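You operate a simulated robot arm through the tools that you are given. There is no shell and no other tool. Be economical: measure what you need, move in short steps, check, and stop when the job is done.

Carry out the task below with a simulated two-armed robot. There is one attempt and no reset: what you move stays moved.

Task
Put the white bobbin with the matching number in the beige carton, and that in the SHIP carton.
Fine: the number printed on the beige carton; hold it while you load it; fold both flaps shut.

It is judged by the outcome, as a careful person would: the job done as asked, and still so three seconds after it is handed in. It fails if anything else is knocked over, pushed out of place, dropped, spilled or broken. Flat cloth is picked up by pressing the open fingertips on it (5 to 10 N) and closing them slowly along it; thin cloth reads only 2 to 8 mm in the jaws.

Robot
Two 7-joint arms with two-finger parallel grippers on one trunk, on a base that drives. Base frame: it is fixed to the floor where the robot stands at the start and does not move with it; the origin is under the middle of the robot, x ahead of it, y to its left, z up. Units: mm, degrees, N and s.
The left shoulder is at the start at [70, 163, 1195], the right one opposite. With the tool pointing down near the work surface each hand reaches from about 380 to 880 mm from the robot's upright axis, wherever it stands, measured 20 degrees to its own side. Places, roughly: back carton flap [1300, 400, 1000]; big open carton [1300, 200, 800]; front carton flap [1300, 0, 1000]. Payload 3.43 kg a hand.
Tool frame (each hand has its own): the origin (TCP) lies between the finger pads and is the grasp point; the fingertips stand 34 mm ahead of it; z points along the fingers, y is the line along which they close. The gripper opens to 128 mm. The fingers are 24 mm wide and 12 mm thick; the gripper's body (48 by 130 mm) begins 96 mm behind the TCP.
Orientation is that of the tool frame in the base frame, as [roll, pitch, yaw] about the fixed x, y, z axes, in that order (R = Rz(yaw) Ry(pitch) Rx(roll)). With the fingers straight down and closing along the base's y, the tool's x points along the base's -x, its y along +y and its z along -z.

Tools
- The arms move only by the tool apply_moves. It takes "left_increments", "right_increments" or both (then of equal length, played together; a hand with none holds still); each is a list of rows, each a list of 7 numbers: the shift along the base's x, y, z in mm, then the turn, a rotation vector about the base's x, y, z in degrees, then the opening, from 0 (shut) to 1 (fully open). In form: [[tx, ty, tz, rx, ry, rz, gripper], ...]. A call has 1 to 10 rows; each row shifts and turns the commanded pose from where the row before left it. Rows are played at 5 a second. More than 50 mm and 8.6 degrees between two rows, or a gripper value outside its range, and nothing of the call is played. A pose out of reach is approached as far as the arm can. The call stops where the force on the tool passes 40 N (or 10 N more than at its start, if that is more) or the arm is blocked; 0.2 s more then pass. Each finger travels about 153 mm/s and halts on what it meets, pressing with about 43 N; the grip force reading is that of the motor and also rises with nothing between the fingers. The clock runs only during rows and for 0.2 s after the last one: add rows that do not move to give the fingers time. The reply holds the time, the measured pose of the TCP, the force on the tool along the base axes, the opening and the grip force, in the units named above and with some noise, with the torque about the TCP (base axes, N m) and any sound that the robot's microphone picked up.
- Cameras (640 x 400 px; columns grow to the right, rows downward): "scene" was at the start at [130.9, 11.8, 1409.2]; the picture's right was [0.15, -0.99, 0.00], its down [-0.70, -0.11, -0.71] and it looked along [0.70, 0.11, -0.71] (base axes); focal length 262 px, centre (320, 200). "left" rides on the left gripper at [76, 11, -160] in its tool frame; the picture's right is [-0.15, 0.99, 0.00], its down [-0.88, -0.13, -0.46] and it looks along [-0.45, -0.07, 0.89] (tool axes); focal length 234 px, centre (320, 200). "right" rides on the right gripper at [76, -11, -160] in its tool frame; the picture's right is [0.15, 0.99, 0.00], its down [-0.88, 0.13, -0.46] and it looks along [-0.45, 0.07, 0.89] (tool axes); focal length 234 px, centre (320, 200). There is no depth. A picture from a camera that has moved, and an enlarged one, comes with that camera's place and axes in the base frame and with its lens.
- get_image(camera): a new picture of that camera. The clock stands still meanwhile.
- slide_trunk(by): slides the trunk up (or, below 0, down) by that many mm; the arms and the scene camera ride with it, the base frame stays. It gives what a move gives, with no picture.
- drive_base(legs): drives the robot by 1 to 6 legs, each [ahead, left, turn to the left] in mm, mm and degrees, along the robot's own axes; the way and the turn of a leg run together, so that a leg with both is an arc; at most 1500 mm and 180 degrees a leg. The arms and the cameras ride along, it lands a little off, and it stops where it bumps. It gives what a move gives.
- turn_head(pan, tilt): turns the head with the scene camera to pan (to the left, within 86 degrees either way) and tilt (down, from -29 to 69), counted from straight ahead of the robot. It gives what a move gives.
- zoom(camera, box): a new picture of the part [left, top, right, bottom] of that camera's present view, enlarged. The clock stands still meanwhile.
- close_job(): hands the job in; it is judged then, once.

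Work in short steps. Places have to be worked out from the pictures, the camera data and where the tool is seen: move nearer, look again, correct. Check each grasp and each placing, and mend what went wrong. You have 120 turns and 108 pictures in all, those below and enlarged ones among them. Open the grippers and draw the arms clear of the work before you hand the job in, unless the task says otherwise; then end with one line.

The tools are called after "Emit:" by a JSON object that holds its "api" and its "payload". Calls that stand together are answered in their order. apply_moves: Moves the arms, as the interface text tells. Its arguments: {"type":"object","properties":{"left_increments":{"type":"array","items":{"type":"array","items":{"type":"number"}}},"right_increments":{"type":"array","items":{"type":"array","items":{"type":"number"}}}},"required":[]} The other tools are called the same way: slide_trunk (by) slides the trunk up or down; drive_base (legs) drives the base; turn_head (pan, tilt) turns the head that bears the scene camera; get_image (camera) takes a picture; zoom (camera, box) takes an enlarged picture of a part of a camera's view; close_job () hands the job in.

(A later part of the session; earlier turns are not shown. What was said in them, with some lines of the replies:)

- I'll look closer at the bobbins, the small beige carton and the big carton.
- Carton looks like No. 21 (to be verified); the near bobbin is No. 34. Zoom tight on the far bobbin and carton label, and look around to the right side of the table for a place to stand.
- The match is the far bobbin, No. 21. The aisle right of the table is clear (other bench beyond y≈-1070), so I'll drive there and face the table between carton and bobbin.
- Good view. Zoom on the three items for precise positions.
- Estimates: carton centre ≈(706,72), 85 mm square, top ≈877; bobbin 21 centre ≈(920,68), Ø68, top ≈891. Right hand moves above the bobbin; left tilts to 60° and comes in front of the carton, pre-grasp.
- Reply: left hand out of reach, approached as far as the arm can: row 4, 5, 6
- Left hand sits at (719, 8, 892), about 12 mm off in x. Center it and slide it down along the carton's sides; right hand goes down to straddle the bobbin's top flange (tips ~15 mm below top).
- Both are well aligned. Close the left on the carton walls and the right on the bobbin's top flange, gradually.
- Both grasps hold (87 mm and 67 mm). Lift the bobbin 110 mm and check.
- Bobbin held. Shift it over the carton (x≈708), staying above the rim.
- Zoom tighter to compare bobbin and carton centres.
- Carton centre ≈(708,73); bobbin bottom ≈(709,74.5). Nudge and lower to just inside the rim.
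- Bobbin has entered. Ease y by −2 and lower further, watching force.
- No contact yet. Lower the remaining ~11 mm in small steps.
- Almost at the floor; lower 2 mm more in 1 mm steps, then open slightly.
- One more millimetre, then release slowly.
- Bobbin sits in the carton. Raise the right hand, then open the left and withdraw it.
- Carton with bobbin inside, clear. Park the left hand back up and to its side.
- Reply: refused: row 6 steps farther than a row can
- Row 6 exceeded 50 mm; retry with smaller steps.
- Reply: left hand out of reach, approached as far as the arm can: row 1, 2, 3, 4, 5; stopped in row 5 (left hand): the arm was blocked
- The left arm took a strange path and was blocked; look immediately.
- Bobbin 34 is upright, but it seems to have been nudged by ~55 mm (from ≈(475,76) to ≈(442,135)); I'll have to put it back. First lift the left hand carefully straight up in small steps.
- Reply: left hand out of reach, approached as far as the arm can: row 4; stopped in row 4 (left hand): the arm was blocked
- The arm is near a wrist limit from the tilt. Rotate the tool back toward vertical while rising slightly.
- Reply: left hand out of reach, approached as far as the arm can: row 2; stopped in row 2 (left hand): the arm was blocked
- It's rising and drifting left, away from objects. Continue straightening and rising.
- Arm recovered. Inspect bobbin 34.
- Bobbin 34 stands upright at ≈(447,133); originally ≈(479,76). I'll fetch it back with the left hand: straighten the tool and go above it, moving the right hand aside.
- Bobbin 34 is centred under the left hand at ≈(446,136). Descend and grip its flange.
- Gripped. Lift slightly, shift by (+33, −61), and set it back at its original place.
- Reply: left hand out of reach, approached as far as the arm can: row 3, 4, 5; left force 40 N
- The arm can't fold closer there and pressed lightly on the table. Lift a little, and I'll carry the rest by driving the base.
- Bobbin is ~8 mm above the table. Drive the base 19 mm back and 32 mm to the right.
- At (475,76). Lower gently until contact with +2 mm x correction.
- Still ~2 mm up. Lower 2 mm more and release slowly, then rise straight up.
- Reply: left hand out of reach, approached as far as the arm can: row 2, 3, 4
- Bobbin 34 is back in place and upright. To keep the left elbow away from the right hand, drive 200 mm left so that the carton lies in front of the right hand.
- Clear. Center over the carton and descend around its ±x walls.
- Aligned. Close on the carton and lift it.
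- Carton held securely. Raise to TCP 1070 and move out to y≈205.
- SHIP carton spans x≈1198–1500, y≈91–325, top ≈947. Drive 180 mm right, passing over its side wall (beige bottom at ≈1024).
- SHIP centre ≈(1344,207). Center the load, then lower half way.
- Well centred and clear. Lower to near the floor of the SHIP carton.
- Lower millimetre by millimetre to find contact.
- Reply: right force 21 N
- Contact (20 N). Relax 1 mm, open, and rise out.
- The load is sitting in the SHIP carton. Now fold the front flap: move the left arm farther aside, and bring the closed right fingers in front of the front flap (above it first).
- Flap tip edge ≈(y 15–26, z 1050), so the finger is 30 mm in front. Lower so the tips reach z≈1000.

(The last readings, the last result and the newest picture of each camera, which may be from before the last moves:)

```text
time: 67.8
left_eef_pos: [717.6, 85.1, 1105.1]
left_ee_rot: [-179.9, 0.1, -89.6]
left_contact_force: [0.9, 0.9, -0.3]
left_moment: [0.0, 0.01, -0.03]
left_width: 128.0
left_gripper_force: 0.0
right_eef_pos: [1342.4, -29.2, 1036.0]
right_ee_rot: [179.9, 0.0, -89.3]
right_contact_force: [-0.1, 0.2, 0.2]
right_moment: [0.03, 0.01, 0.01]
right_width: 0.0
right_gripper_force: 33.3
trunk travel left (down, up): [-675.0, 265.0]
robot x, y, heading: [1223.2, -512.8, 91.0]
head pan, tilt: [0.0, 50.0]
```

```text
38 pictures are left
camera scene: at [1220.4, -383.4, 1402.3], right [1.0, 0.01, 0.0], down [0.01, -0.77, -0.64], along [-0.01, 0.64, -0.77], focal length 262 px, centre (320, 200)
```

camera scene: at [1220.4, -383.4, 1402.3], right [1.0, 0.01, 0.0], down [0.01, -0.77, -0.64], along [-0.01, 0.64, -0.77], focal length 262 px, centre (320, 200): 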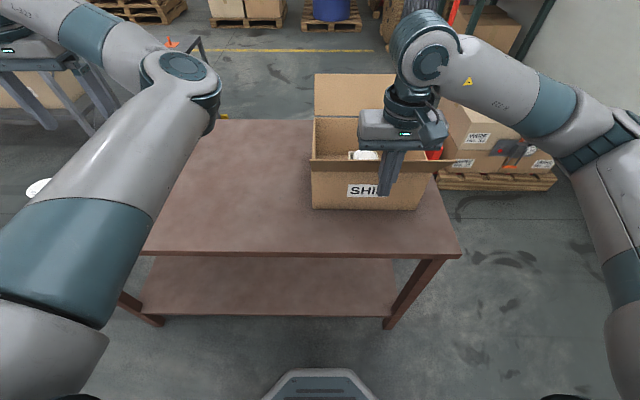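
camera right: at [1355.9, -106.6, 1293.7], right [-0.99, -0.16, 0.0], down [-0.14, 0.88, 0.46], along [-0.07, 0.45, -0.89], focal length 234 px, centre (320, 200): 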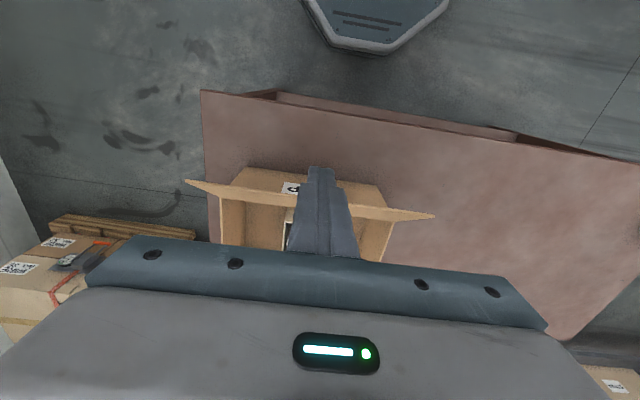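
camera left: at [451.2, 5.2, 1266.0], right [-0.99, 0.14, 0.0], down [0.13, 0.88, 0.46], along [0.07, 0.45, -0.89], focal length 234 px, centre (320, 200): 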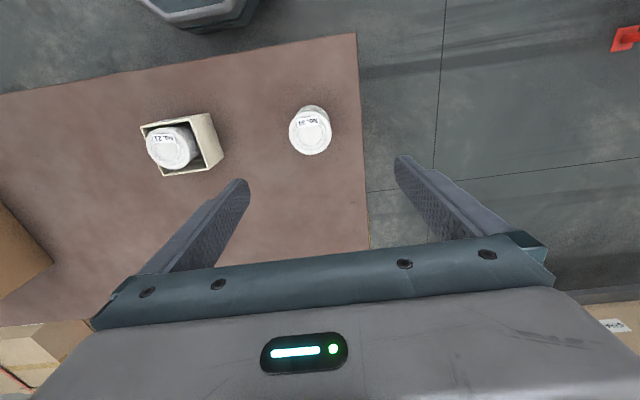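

Finger stands in front of the flap. Push it up to vertical in small steps.

Emit:
{"api": "apply_moves", "payload": {"right_increments": [[0, 20, 0, 0, 0, 0, 0], [0, 15, 2, 0, 0, 0, 0], [0, 15, 4, 0, 0, 0, 0], [0, 15, 6, 0, 0, 0, 0], [0, 15, 8, 0, 0, 0, 0], [0, 15, 10, 0, 0, 0, 0], [0, 12, 8, 0, 0, 0, 0], [0, 0, 0, 0, 0, 0, 0]]}}

Emit:
{"api": "get_image", "payload": {"camera": "scene"}}

```text
time: 69.7
left_eef_pos: [718.1, 85.8, 1103.5]
left_ee_rot: [-180.0, 0.2, -89.7]
left_contact_force: [0.5, -0.1, 0.7]
left_moment: [0.0, 0.04, 0.0]
left_width: 127.9
left_gripper_force: 0.0
right_eef_pos: [1342.8, 76.5, 1073.5]
right_ee_rot: [-180.0, 0.0, -89.1]
right_contact_force: [0.6, 0.2, -0.2]
right_moment: [0.0, 0.01, -0.02]
right_width: 0.0
right_gripper_force: 33.2
trunk travel left (down, up): [-675.0, 265.0]
robot x, y, heading: [1221.1, -506.8, 91.0]
head pan, tilt: [0.0, 50.0]
```

```text
37 pictures are left
camera scene: at [1220.9, -383.1, 1402.3], right [1.0, 0.01, 0.0], down [0.01, -0.77, -0.64], along [-0.01, 0.64, -0.77], focal length 262 px, centre (320, 200)
```

scene: 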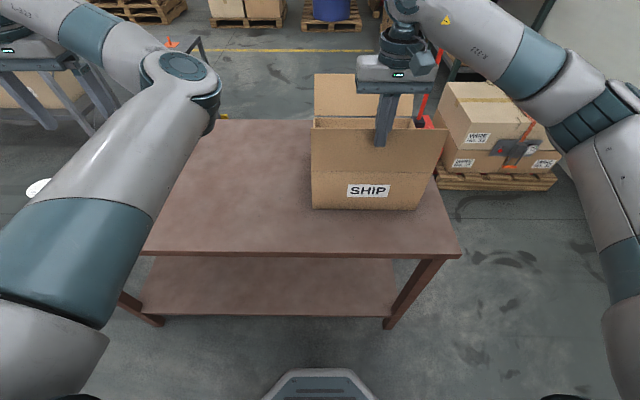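

The flap is near vertical. Continue over and down along its arc.

Emit:
{"api": "apply_moves", "payload": {"right_increments": [[0, 15, 0, 0, 0, 0, 0], [0, 15, -2, 0, 0, 0, 0], [0, 14, -4, 0, 0, 0, 0], [0, 15, -11, 0, 0, 0, 0], [0, 15, -14, 0, 0, 0, 0], [0, 13, -15, 0, 0, 0, 0], [0, 12, -15, 0, 0, 0, 0], [0, 8, -10, 0, 0, 0, 0], [0, 0, 0, 0, 0, 0, 0]]}}

Emit:
{"api": "get_image", "payload": {"camera": "scene"}}

```text
time: 71.7
left_eef_pos: [717.7, 85.6, 1104.3]
left_ee_rot: [-179.9, 0.3, -89.8]
left_contact_force: [-0.1, 0.0, 0.5]
left_moment: [-0.04, -0.01, -0.01]
left_width: 128.0
left_gripper_force: 0.0
right_eef_pos: [1343.5, 183.7, 1002.7]
right_ee_rot: [179.8, 0.0, -89.4]
right_contact_force: [-0.3, 0.2, -0.2]
right_moment: [-0.01, 0.0, 0.01]
right_width: 0.0
right_gripper_force: 33.0
trunk travel left (down, up): [-675.0, 265.0]
robot x, y, heading: [1224.9, -508.1, 90.7]
head pan, tilt: [0.0, 50.0]
```

```text
36 pictures are left
camera scene: at [1220.7, -383.1, 1402.3], right [1.0, 0.01, 0.0], down [0.01, -0.77, -0.64], along [-0.01, 0.64, -0.77], focal length 262 px, centre (320, 200)
```

scene: 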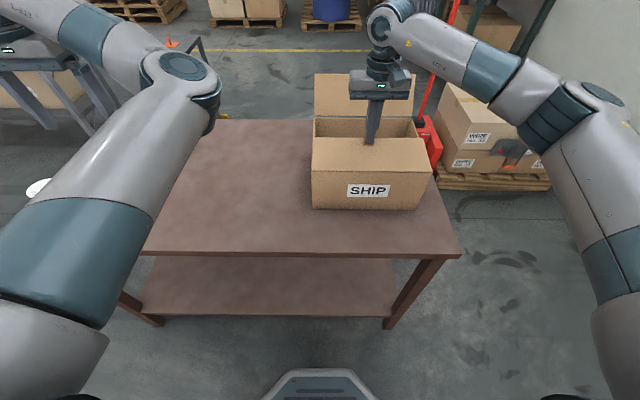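

Nearly flat. Press down to about tip z≈953 and check.

Emit:
{"api": "apply_moves", "payload": {"right_increments": [[0, 2, -6, 0, 0, 0, 0], [0, 0, -5, 0, 0, 0, 0], [0, 0, -5, 0, 0, 0, 0], [0, 0, 0, 0, 0, 0, 0]]}}

Emit:
{"api": "zoom", "payload": {"camera": "scene", "box": [290, 60, 450, 220]}}

```text
time: 72.7
left_eef_pos: [718.0, 84.8, 1105.5]
left_ee_rot: [-179.9, 0.3, -89.7]
left_contact_force: [0.2, 0.5, -0.3]
left_moment: [-0.01, 0.0, 0.0]
left_width: 128.1
left_gripper_force: 0.1
right_eef_pos: [1344.0, 185.7, 989.7]
right_ee_rot: [179.9, 0.1, -89.3]
right_contact_force: [1.4, 3.8, 14.7]
right_moment: [0.0, -0.09, 0.09]
right_width: 0.0
right_gripper_force: 33.7
trunk travel left (down, up): [-675.0, 265.0]
robot x, y, heading: [1223.2, -508.6, 90.8]
head pan, tilt: [0.0, 50.0]
```

```text
2.50 times, centred on (370, 140) of scene
camera zoom: at [1220.6, -384.4, 1402.6], right [1.0, 0.01, 0.0], down [0.01, -0.77, -0.64], along [-0.01, 0.64, -0.77], focal length 655 px, centre (195, 350)
```

zoom: 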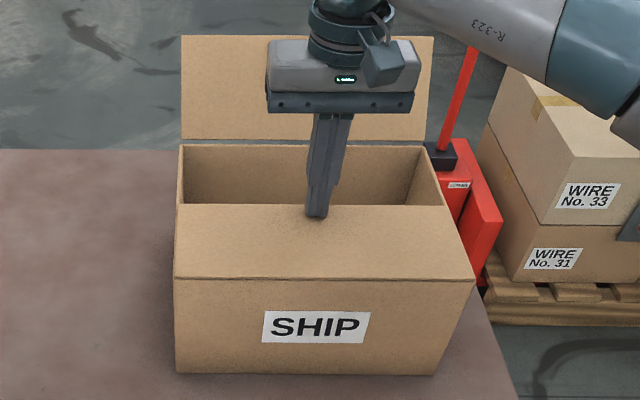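

Front flap is stopped flat. Raise the hand and check that it stays; then drive 130 mm closer for the back flap.

Emit:
{"api": "apply_moves", "payload": {"right_increments": [[0, 0, 20, 0, 0, 0, 0], [0, -15, 40, 0, 0, 0, 0], [0, -15, 45, 0, 0, 0, 0], [0, -15, 45, 0, 0, 0, 0], [0, 0, 10, 0, 0, 0, 0]]}}

Emit:
{"api": "drive_base", "payload": {"legs": [[130, 0, 0]]}}

Emit:
{"api": "get_image", "payload": {"camera": "scene"}}

Emit:
{"api": "get_image", "payload": {"camera": "right"}}

```text
time: 73.8
left_eef_pos: [718.4, 85.6, 1105.3]
left_ee_rot: [-179.9, 0.2, -89.6]
left_contact_force: [0.8, 0.3, -0.3]
left_moment: [0.0, 0.0, 0.03]
left_width: 128.1
left_gripper_force: 0.2
right_eef_pos: [1342.5, 142.6, 1146.9]
right_ee_rot: [-180.0, 0.0, -89.1]
right_contact_force: [0.5, 0.9, -0.1]
right_moment: [-0.02, 0.01, -0.03]
right_width: 0.0
right_gripper_force: 32.5
trunk travel left (down, up): [-675.0, 265.0]
robot x, y, heading: [1226.4, -508.4, 90.6]
head pan, tilt: [0.0, 50.0]
```

```text
time: 75.1
left_eef_pos: [716.1, 215.4, 1104.8]
left_ee_rot: [180.0, 0.2, -89.6]
left_contact_force: [0.5, -0.3, -0.1]
left_moment: [0.03, 0.03, 0.02]
left_width: 127.9
left_gripper_force: 0.0
right_eef_pos: [1340.8, 270.3, 1147.6]
right_ee_rot: [180.0, 0.0, -89.3]
right_contact_force: [-0.7, -0.4, 0.6]
right_moment: [-0.01, 0.02, 0.01]
right_width: 0.0
right_gripper_force: 33.1
trunk travel left (down, up): [-675.0, 265.0]
robot x, y, heading: [1216.8, -379.5, 90.5]
head pan, tilt: [0.0, 50.0]
```

```text
34 pictures are left
camera scene: at [1219.0, -254.7, 1402.4], right [1.0, 0.01, 0.0], down [0.01, -0.77, -0.64], along [-0.01, 0.64, -0.77], focal length 262 px, centre (320, 200)
```

scene: 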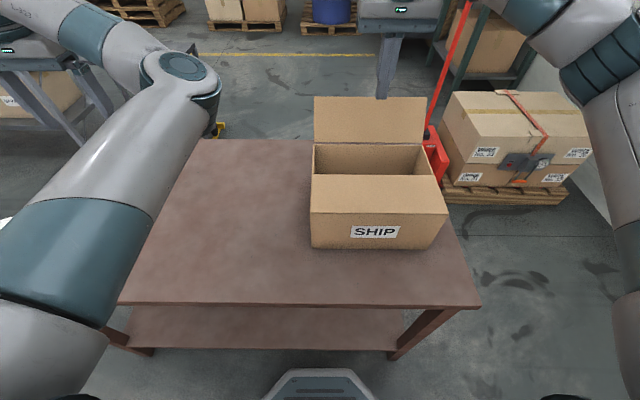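

```text
33 pictures are left
camera right: at [1352.9, 194.3, 1306.5], right [-0.99, -0.16, 0.0], down [-0.14, 0.88, 0.46], along [-0.07, 0.45, -0.89], focal length 234 px, centre (320, 200)
```

right: 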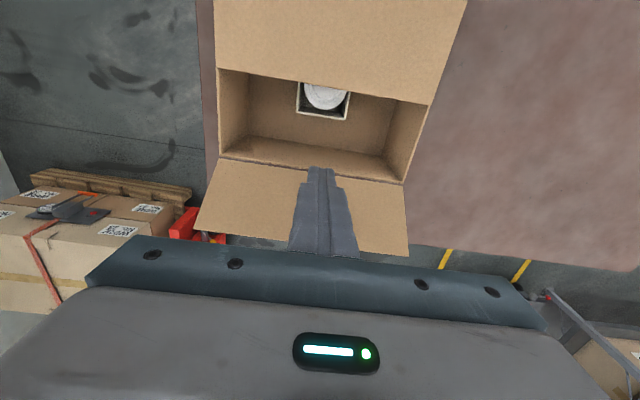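

Front flap stays shut. Move over the back flap (tip ≈(392,1047)) to y≈440.

Emit:
{"api": "apply_moves", "payload": {"right_increments": [[0, 30, 0, 0, 0, 0, 0], [0, 35, 0, 0, 0, 0, 0], [0, 35, 0, 0, 0, 0, 0], [0, 35, 0, 0, 0, 0, 0], [0, 35, 0, 0, 0, 0, 0], [0, 0, 0, 0, 0, 0, 0]]}}

Emit:
{"api": "apply_moves", "payload": {"right_increments": [[0, 0, -25, 0, 0, 0, 0], [0, 0, -30, 0, 0, 0, 0], [0, 0, -30, 0, 0, 0, 0], [0, 0, -28, 0, 0, 0, 0], [0, 0, 0, 0, 0, 0, 0]]}}

Emit:
{"api": "get_image", "payload": {"camera": "scene"}}

Emit:
{"api": "get_image", "payload": {"camera": "right"}}

```text
time: 76.5
left_eef_pos: [720.7, 215.1, 1106.1]
left_ee_rot: [180.0, 0.3, -89.7]
left_contact_force: [0.6, 0.8, 0.8]
left_moment: [-0.02, 0.01, -0.01]
left_width: 128.1
left_gripper_force: 0.0
right_eef_pos: [1344.8, 426.5, 1146.8]
right_ee_rot: [179.7, 0.1, -89.3]
right_contact_force: [0.9, 0.4, -0.2]
right_moment: [-0.01, 0.07, -0.02]
right_width: 0.1
right_gripper_force: 32.6
right hand out of reach, approached as far as the arm can: row 5
trunk travel left (down, up): [-675.0, 265.0]
robot x, y, heading: [1220.5, -385.8, 90.6]
head pan, tilt: [0.0, 50.0]
```

```text
time: 77.7
left_eef_pos: [716.6, 214.5, 1104.5]
left_ee_rot: [-180.0, 0.2, -89.6]
left_contact_force: [0.2, 0.9, -0.3]
left_moment: [0.02, 0.0, -0.01]
left_width: 128.2
left_gripper_force: 0.1
right_eef_pos: [1340.8, 427.1, 1034.5]
right_ee_rot: [179.9, 0.1, -89.2]
right_contact_force: [0.2, 0.5, -0.1]
right_moment: [-0.01, 0.02, 0.0]
right_width: 0.0
right_gripper_force: 32.9
trunk travel left (down, up): [-675.0, 265.0]
robot x, y, heading: [1222.3, -383.9, 90.7]
head pan, tilt: [0.0, 50.0]
```

```text
32 pictures are left
camera scene: at [1218.5, -254.2, 1402.3], right [1.0, 0.01, 0.0], down [0.01, -0.77, -0.64], along [-0.01, 0.64, -0.77], focal length 262 px, centre (320, 200)
```

scene: 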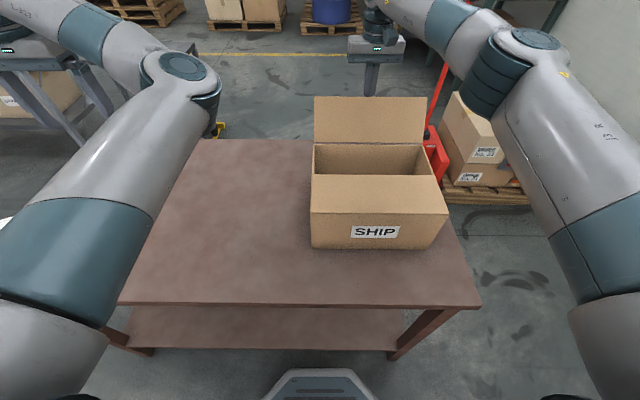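

```text
31 pictures are left
camera right: at [1353.4, 350.1, 1192.7], right [-0.99, -0.16, 0.0], down [-0.14, 0.88, 0.46], along [-0.07, 0.45, -0.89], focal length 234 px, centre (320, 200)
```

right: 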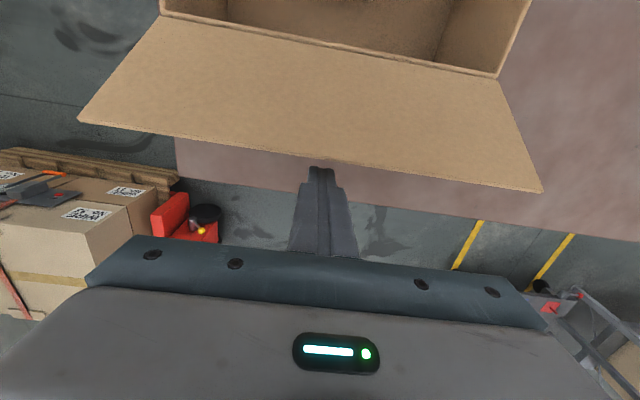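

Finger is behind the back flap. Pull it up to vertical.

Emit:
{"api": "apply_moves", "payload": {"right_increments": [[0, -15, 0, 0, 0, 0, 0], [0, -15, 4, 0, 0, 0, 0], [0, -15, 6, 0, 0, 0, 0], [0, -15, 8, 0, 0, 0, 0], [0, -15, 10, 0, 0, 0, 0], [0, -15, 10, 0, 0, 0, 0], [0, 0, 0, 0, 0, 0, 0]]}}

Emit:
{"api": "get_image", "payload": {"camera": "scene"}}

```text
time: 79.3
left_eef_pos: [717.1, 215.8, 1104.9]
left_ee_rot: [-179.9, 0.2, -89.8]
left_contact_force: [0.0, -0.6, 0.0]
left_moment: [0.02, 0.0, 0.0]
left_width: 128.0
left_gripper_force: 0.0
right_eef_pos: [1340.3, 336.3, 1072.7]
right_ee_rot: [-180.0, 0.1, -89.2]
right_contact_force: [-0.1, 0.5, -0.4]
right_moment: [-0.04, -0.02, -0.04]
right_width: 0.2
right_gripper_force: 32.9
trunk travel left (down, up): [-675.0, 265.0]
robot x, y, heading: [1223.2, -380.3, 90.8]
head pan, tilt: [0.0, 50.0]
```

```text
30 pictures are left
camera scene: at [1218.8, -253.4, 1402.2], right [1.0, 0.01, 0.0], down [0.01, -0.77, -0.64], along [-0.01, 0.64, -0.77], focal length 262 px, centre (320, 200)
```

scene: 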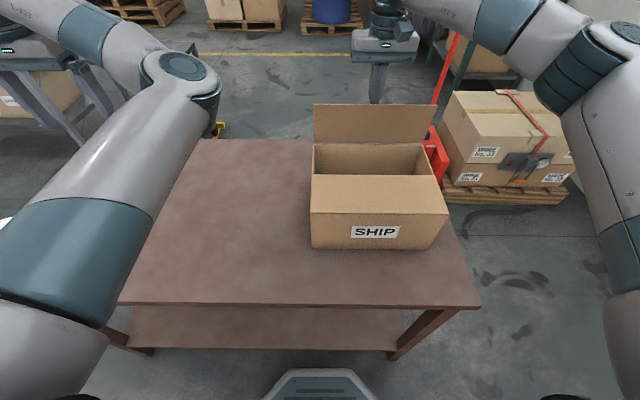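

Vertical. Continue over and down.

Emit:
{"api": "apply_moves", "payload": {"right_increments": [[0, -15, 0, 0, 0, 0, 0], [0, -15, -2, 0, 0, 0, 0], [0, -14, -4, 0, 0, 0, 0], [0, -15, -11, 0, 0, 0, 0], [0, -15, -14, 0, 0, 0, 0], [0, -13, -15, 0, 0, 0, 0], [0, -10, -14, 0, 0, 0, 0], [0, 0, 0, 0, 0, 0, 0]]}}

Emit:
{"api": "get_image", "payload": {"camera": "scene"}}

```text
time: 81.1
left_eef_pos: [716.9, 214.8, 1103.7]
left_ee_rot: [-179.8, 0.2, -89.7]
left_contact_force: [0.6, -0.6, 0.5]
left_moment: [0.02, 0.0, 0.02]
left_width: 128.0
left_gripper_force: 0.1
right_eef_pos: [1341.1, 240.3, 1011.4]
right_ee_rot: [-180.0, 0.1, -89.1]
right_contact_force: [0.1, 0.3, 0.5]
right_moment: [0.01, 0.03, -0.04]
right_width: 0.0
right_gripper_force: 32.9
trunk travel left (down, up): [-675.0, 265.0]
robot x, y, heading: [1218.3, -380.6, 90.8]
head pan, tilt: [0.0, 50.0]
```

```text
29 pictures are left
camera scene: at [1218.8, -253.7, 1402.3], right [1.0, 0.01, 0.0], down [0.01, -0.77, -0.64], along [-0.01, 0.64, -0.77], focal length 262 px, centre (320, 200)
```

scene: 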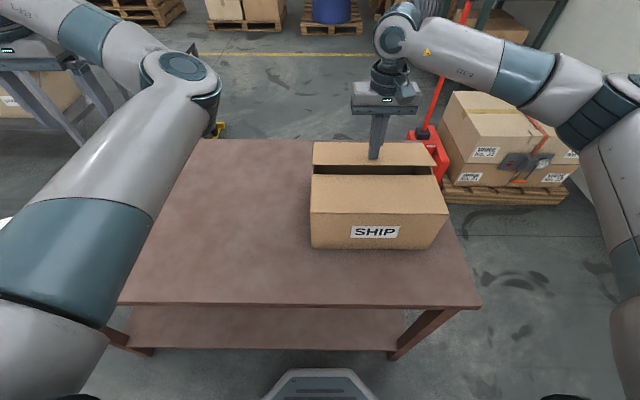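

Almost down. Press down until it stops.

Emit:
{"api": "apply_moves", "payload": {"right_increments": [[0, -4, -8, 0, 0, 0, 0], [0, -2, -6, 0, 0, 0, 0], [0, 0, -5, 0, 0, 0, 0], [0, 0, -3, 0, 0, 0, 0], [0, 0, 0, 0, 0, 0, 0]]}}

Emit:
{"api": "zoom", "payload": {"camera": "scene", "box": [290, 90, 460, 260]}}

```text
time: 82.3
left_eef_pos: [716.8, 214.0, 1104.7]
left_ee_rot: [-179.9, 0.2, -89.4]
left_contact_force: [-0.2, -0.1, -0.4]
left_moment: [0.01, 0.01, -0.02]
left_width: 127.9
left_gripper_force: 0.1
right_eef_pos: [1341.5, 233.8, 990.1]
right_ee_rot: [180.0, 0.1, -89.2]
right_contact_force: [-0.9, -0.9, 0.4]
right_moment: [-0.02, -0.01, 0.0]
right_width: 0.2
right_gripper_force: 32.7
trunk travel left (down, up): [-675.0, 265.0]
robot x, y, heading: [1220.2, -381.8, 90.8]
head pan, tilt: [0.0, 50.0]
```

```text
2.35 times, centred on (375, 175) of scene
camera zoom: at [1219.0, -253.7, 1402.2], right [1.0, 0.01, 0.0], down [0.01, -0.77, -0.64], along [-0.01, 0.64, -0.77], focal length 617 px, centre (191, 259)
```

zoom: 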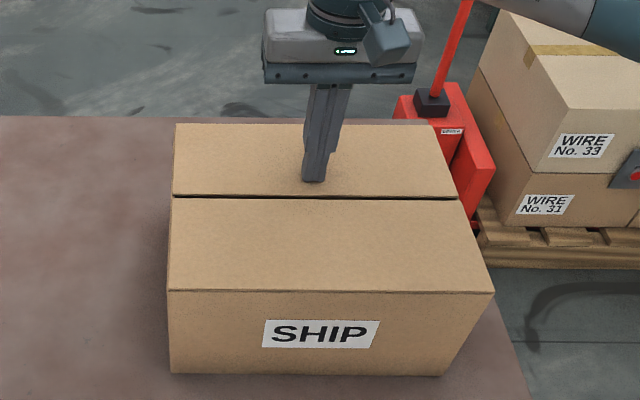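

Both flaps look flat. Press a touch more for contact, then withdraw the hand upward.

Emit:
{"api": "apply_moves", "payload": {"right_increments": [[0, 0, -2, 0, 0, 0, 0], [0, 0, -1.5, 0, 0, 0, 0], [0, 0, 0, 0, 0, 0, 0]]}}

Emit:
{"api": "apply_moves", "payload": {"right_increments": [[0, 0, 15, 0, 0, 0, 0], [0, 0, 40, 0, 0, 0, 0], [0, 0, 45, 0, 0, 0, 0.5], [0, 0, 45, 0, 0, 0, 1], [0, 0, 20, 0, 0, 0, 1], [0, 0, 0, 0, 0, 0, 1]]}}

Emit:
{"api": "drive_base", "payload": {"legs": [[-250, 0, 0]]}}

Emit:
{"api": "get_image", "payload": {"camera": "scene"}}

Emit:
{"api": "zoom", "payload": {"camera": "scene", "box": [290, 70, 450, 220]}}

Emit:
{"api": "get_image", "payload": {"camera": "left"}}

```text
time: 83.1
left_eef_pos: [716.9, 214.2, 1106.0]
left_ee_rot: [-179.8, 0.3, -89.6]
left_contact_force: [0.1, 0.0, 0.6]
left_moment: [0.01, 0.0, 0.01]
left_width: 128.0
left_gripper_force: 0.1
right_eef_pos: [1341.1, 233.2, 990.5]
right_ee_rot: [179.8, 0.3, -89.3]
right_contact_force: [1.6, 5.7, 20.4]
right_moment: [0.38, -0.07, 0.06]
right_width: 0.0
right_gripper_force: 32.7
trunk travel left (down, up): [-675.0, 265.0]
robot x, y, heading: [1221.7, -382.1, 90.6]
head pan, tilt: [0.0, 50.0]
```

```text
time: 84.5
left_eef_pos: [716.5, 214.3, 1105.7]
left_ee_rot: [-180.0, 0.2, -89.6]
left_contact_force: [0.4, -1.8, 0.3]
left_moment: [0.02, 0.01, -0.01]
left_width: 128.2
left_gripper_force: 0.0
right_eef_pos: [1341.0, 233.0, 1151.7]
right_ee_rot: [180.0, 0.0, -89.2]
right_contact_force: [-0.5, -0.8, 0.4]
right_moment: [0.02, 0.0, 0.02]
right_width: 128.0
right_gripper_force: 0.1
trunk travel left (down, up): [-675.0, 265.0]
robot x, y, heading: [1219.9, -381.6, 90.7]
head pan, tilt: [0.0, 50.0]
```

```text
time: 86.4
left_eef_pos: [719.3, -38.1, 1104.2]
left_ee_rot: [-179.9, 0.3, -89.5]
left_contact_force: [-0.6, -0.5, -0.4]
left_moment: [-0.02, -0.03, 0.01]
left_width: 127.9
left_gripper_force: 0.2
right_eef_pos: [1343.1, -17.4, 1150.7]
right_ee_rot: [-179.9, 0.0, -89.1]
right_contact_force: [0.5, 0.9, -0.5]
right_moment: [-0.01, 0.01, 0.05]
right_width: 128.2
right_gripper_force: 0.1
trunk travel left (down, up): [-675.0, 265.0]
robot x, y, heading: [1225.8, -631.5, 91.0]
head pan, tilt: [0.0, 50.0]
```

```text
27 pictures are left
camera scene: at [1222.2, -504.4, 1402.2], right [1.0, 0.02, 0.0], down [0.01, -0.77, -0.64], along [-0.01, 0.64, -0.77], focal length 262 px, centre (320, 200)
```

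scene: 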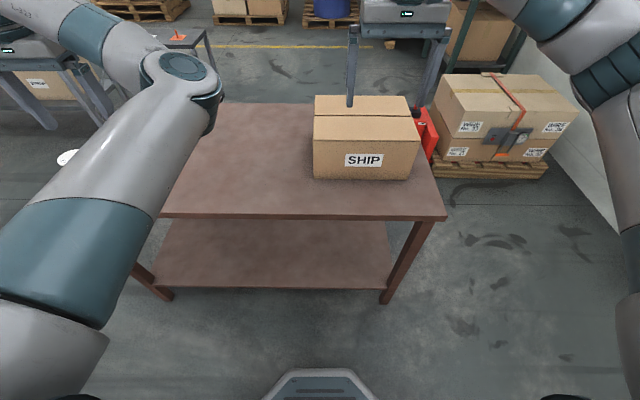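

```text
2.67 times, centred on (370, 145) of scene
camera zoom: at [1222.2, -504.4, 1402.2], right [1.0, 0.02, 0.0], down [0.01, -0.77, -0.64], along [-0.01, 0.64, -0.77], focal length 699 px, centre (187, 347)
```

zoom: 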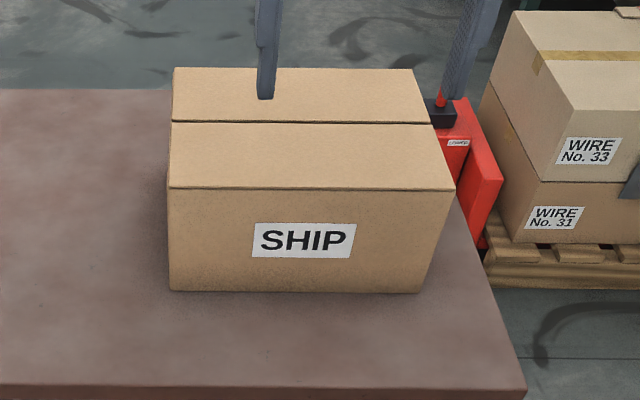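

```text
25 pictures are left
camera left: at [707.4, -113.2, 1264.5], right [-0.99, 0.14, 0.0], down [0.12, 0.88, 0.46], along [0.06, 0.45, -0.89], focal length 234 px, centre (320, 200)
```

left: 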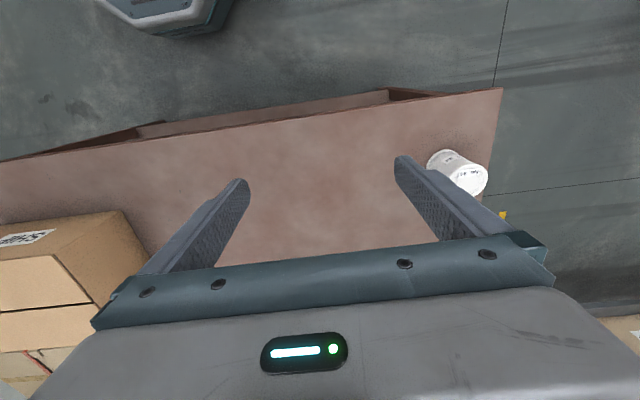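

Both flaps are shut flat, the SHIP carton hasn't moved, bobbin 34 stands at its place, and both hands are open and clear. I'll hand the job in.

Emit:
{"api": "close_job", "payload": {}}

```text
The job is handed in.
```

Bobbin No. 21 is in the matching beige carton, that carton is in the SHIP carton, and both flaps are folded shut. While I was withdrawing the left arm it knocked bobbin No. 34 about 60 mm out of place. It stayed upright, and I set it back within a few millimetres of where it had been.
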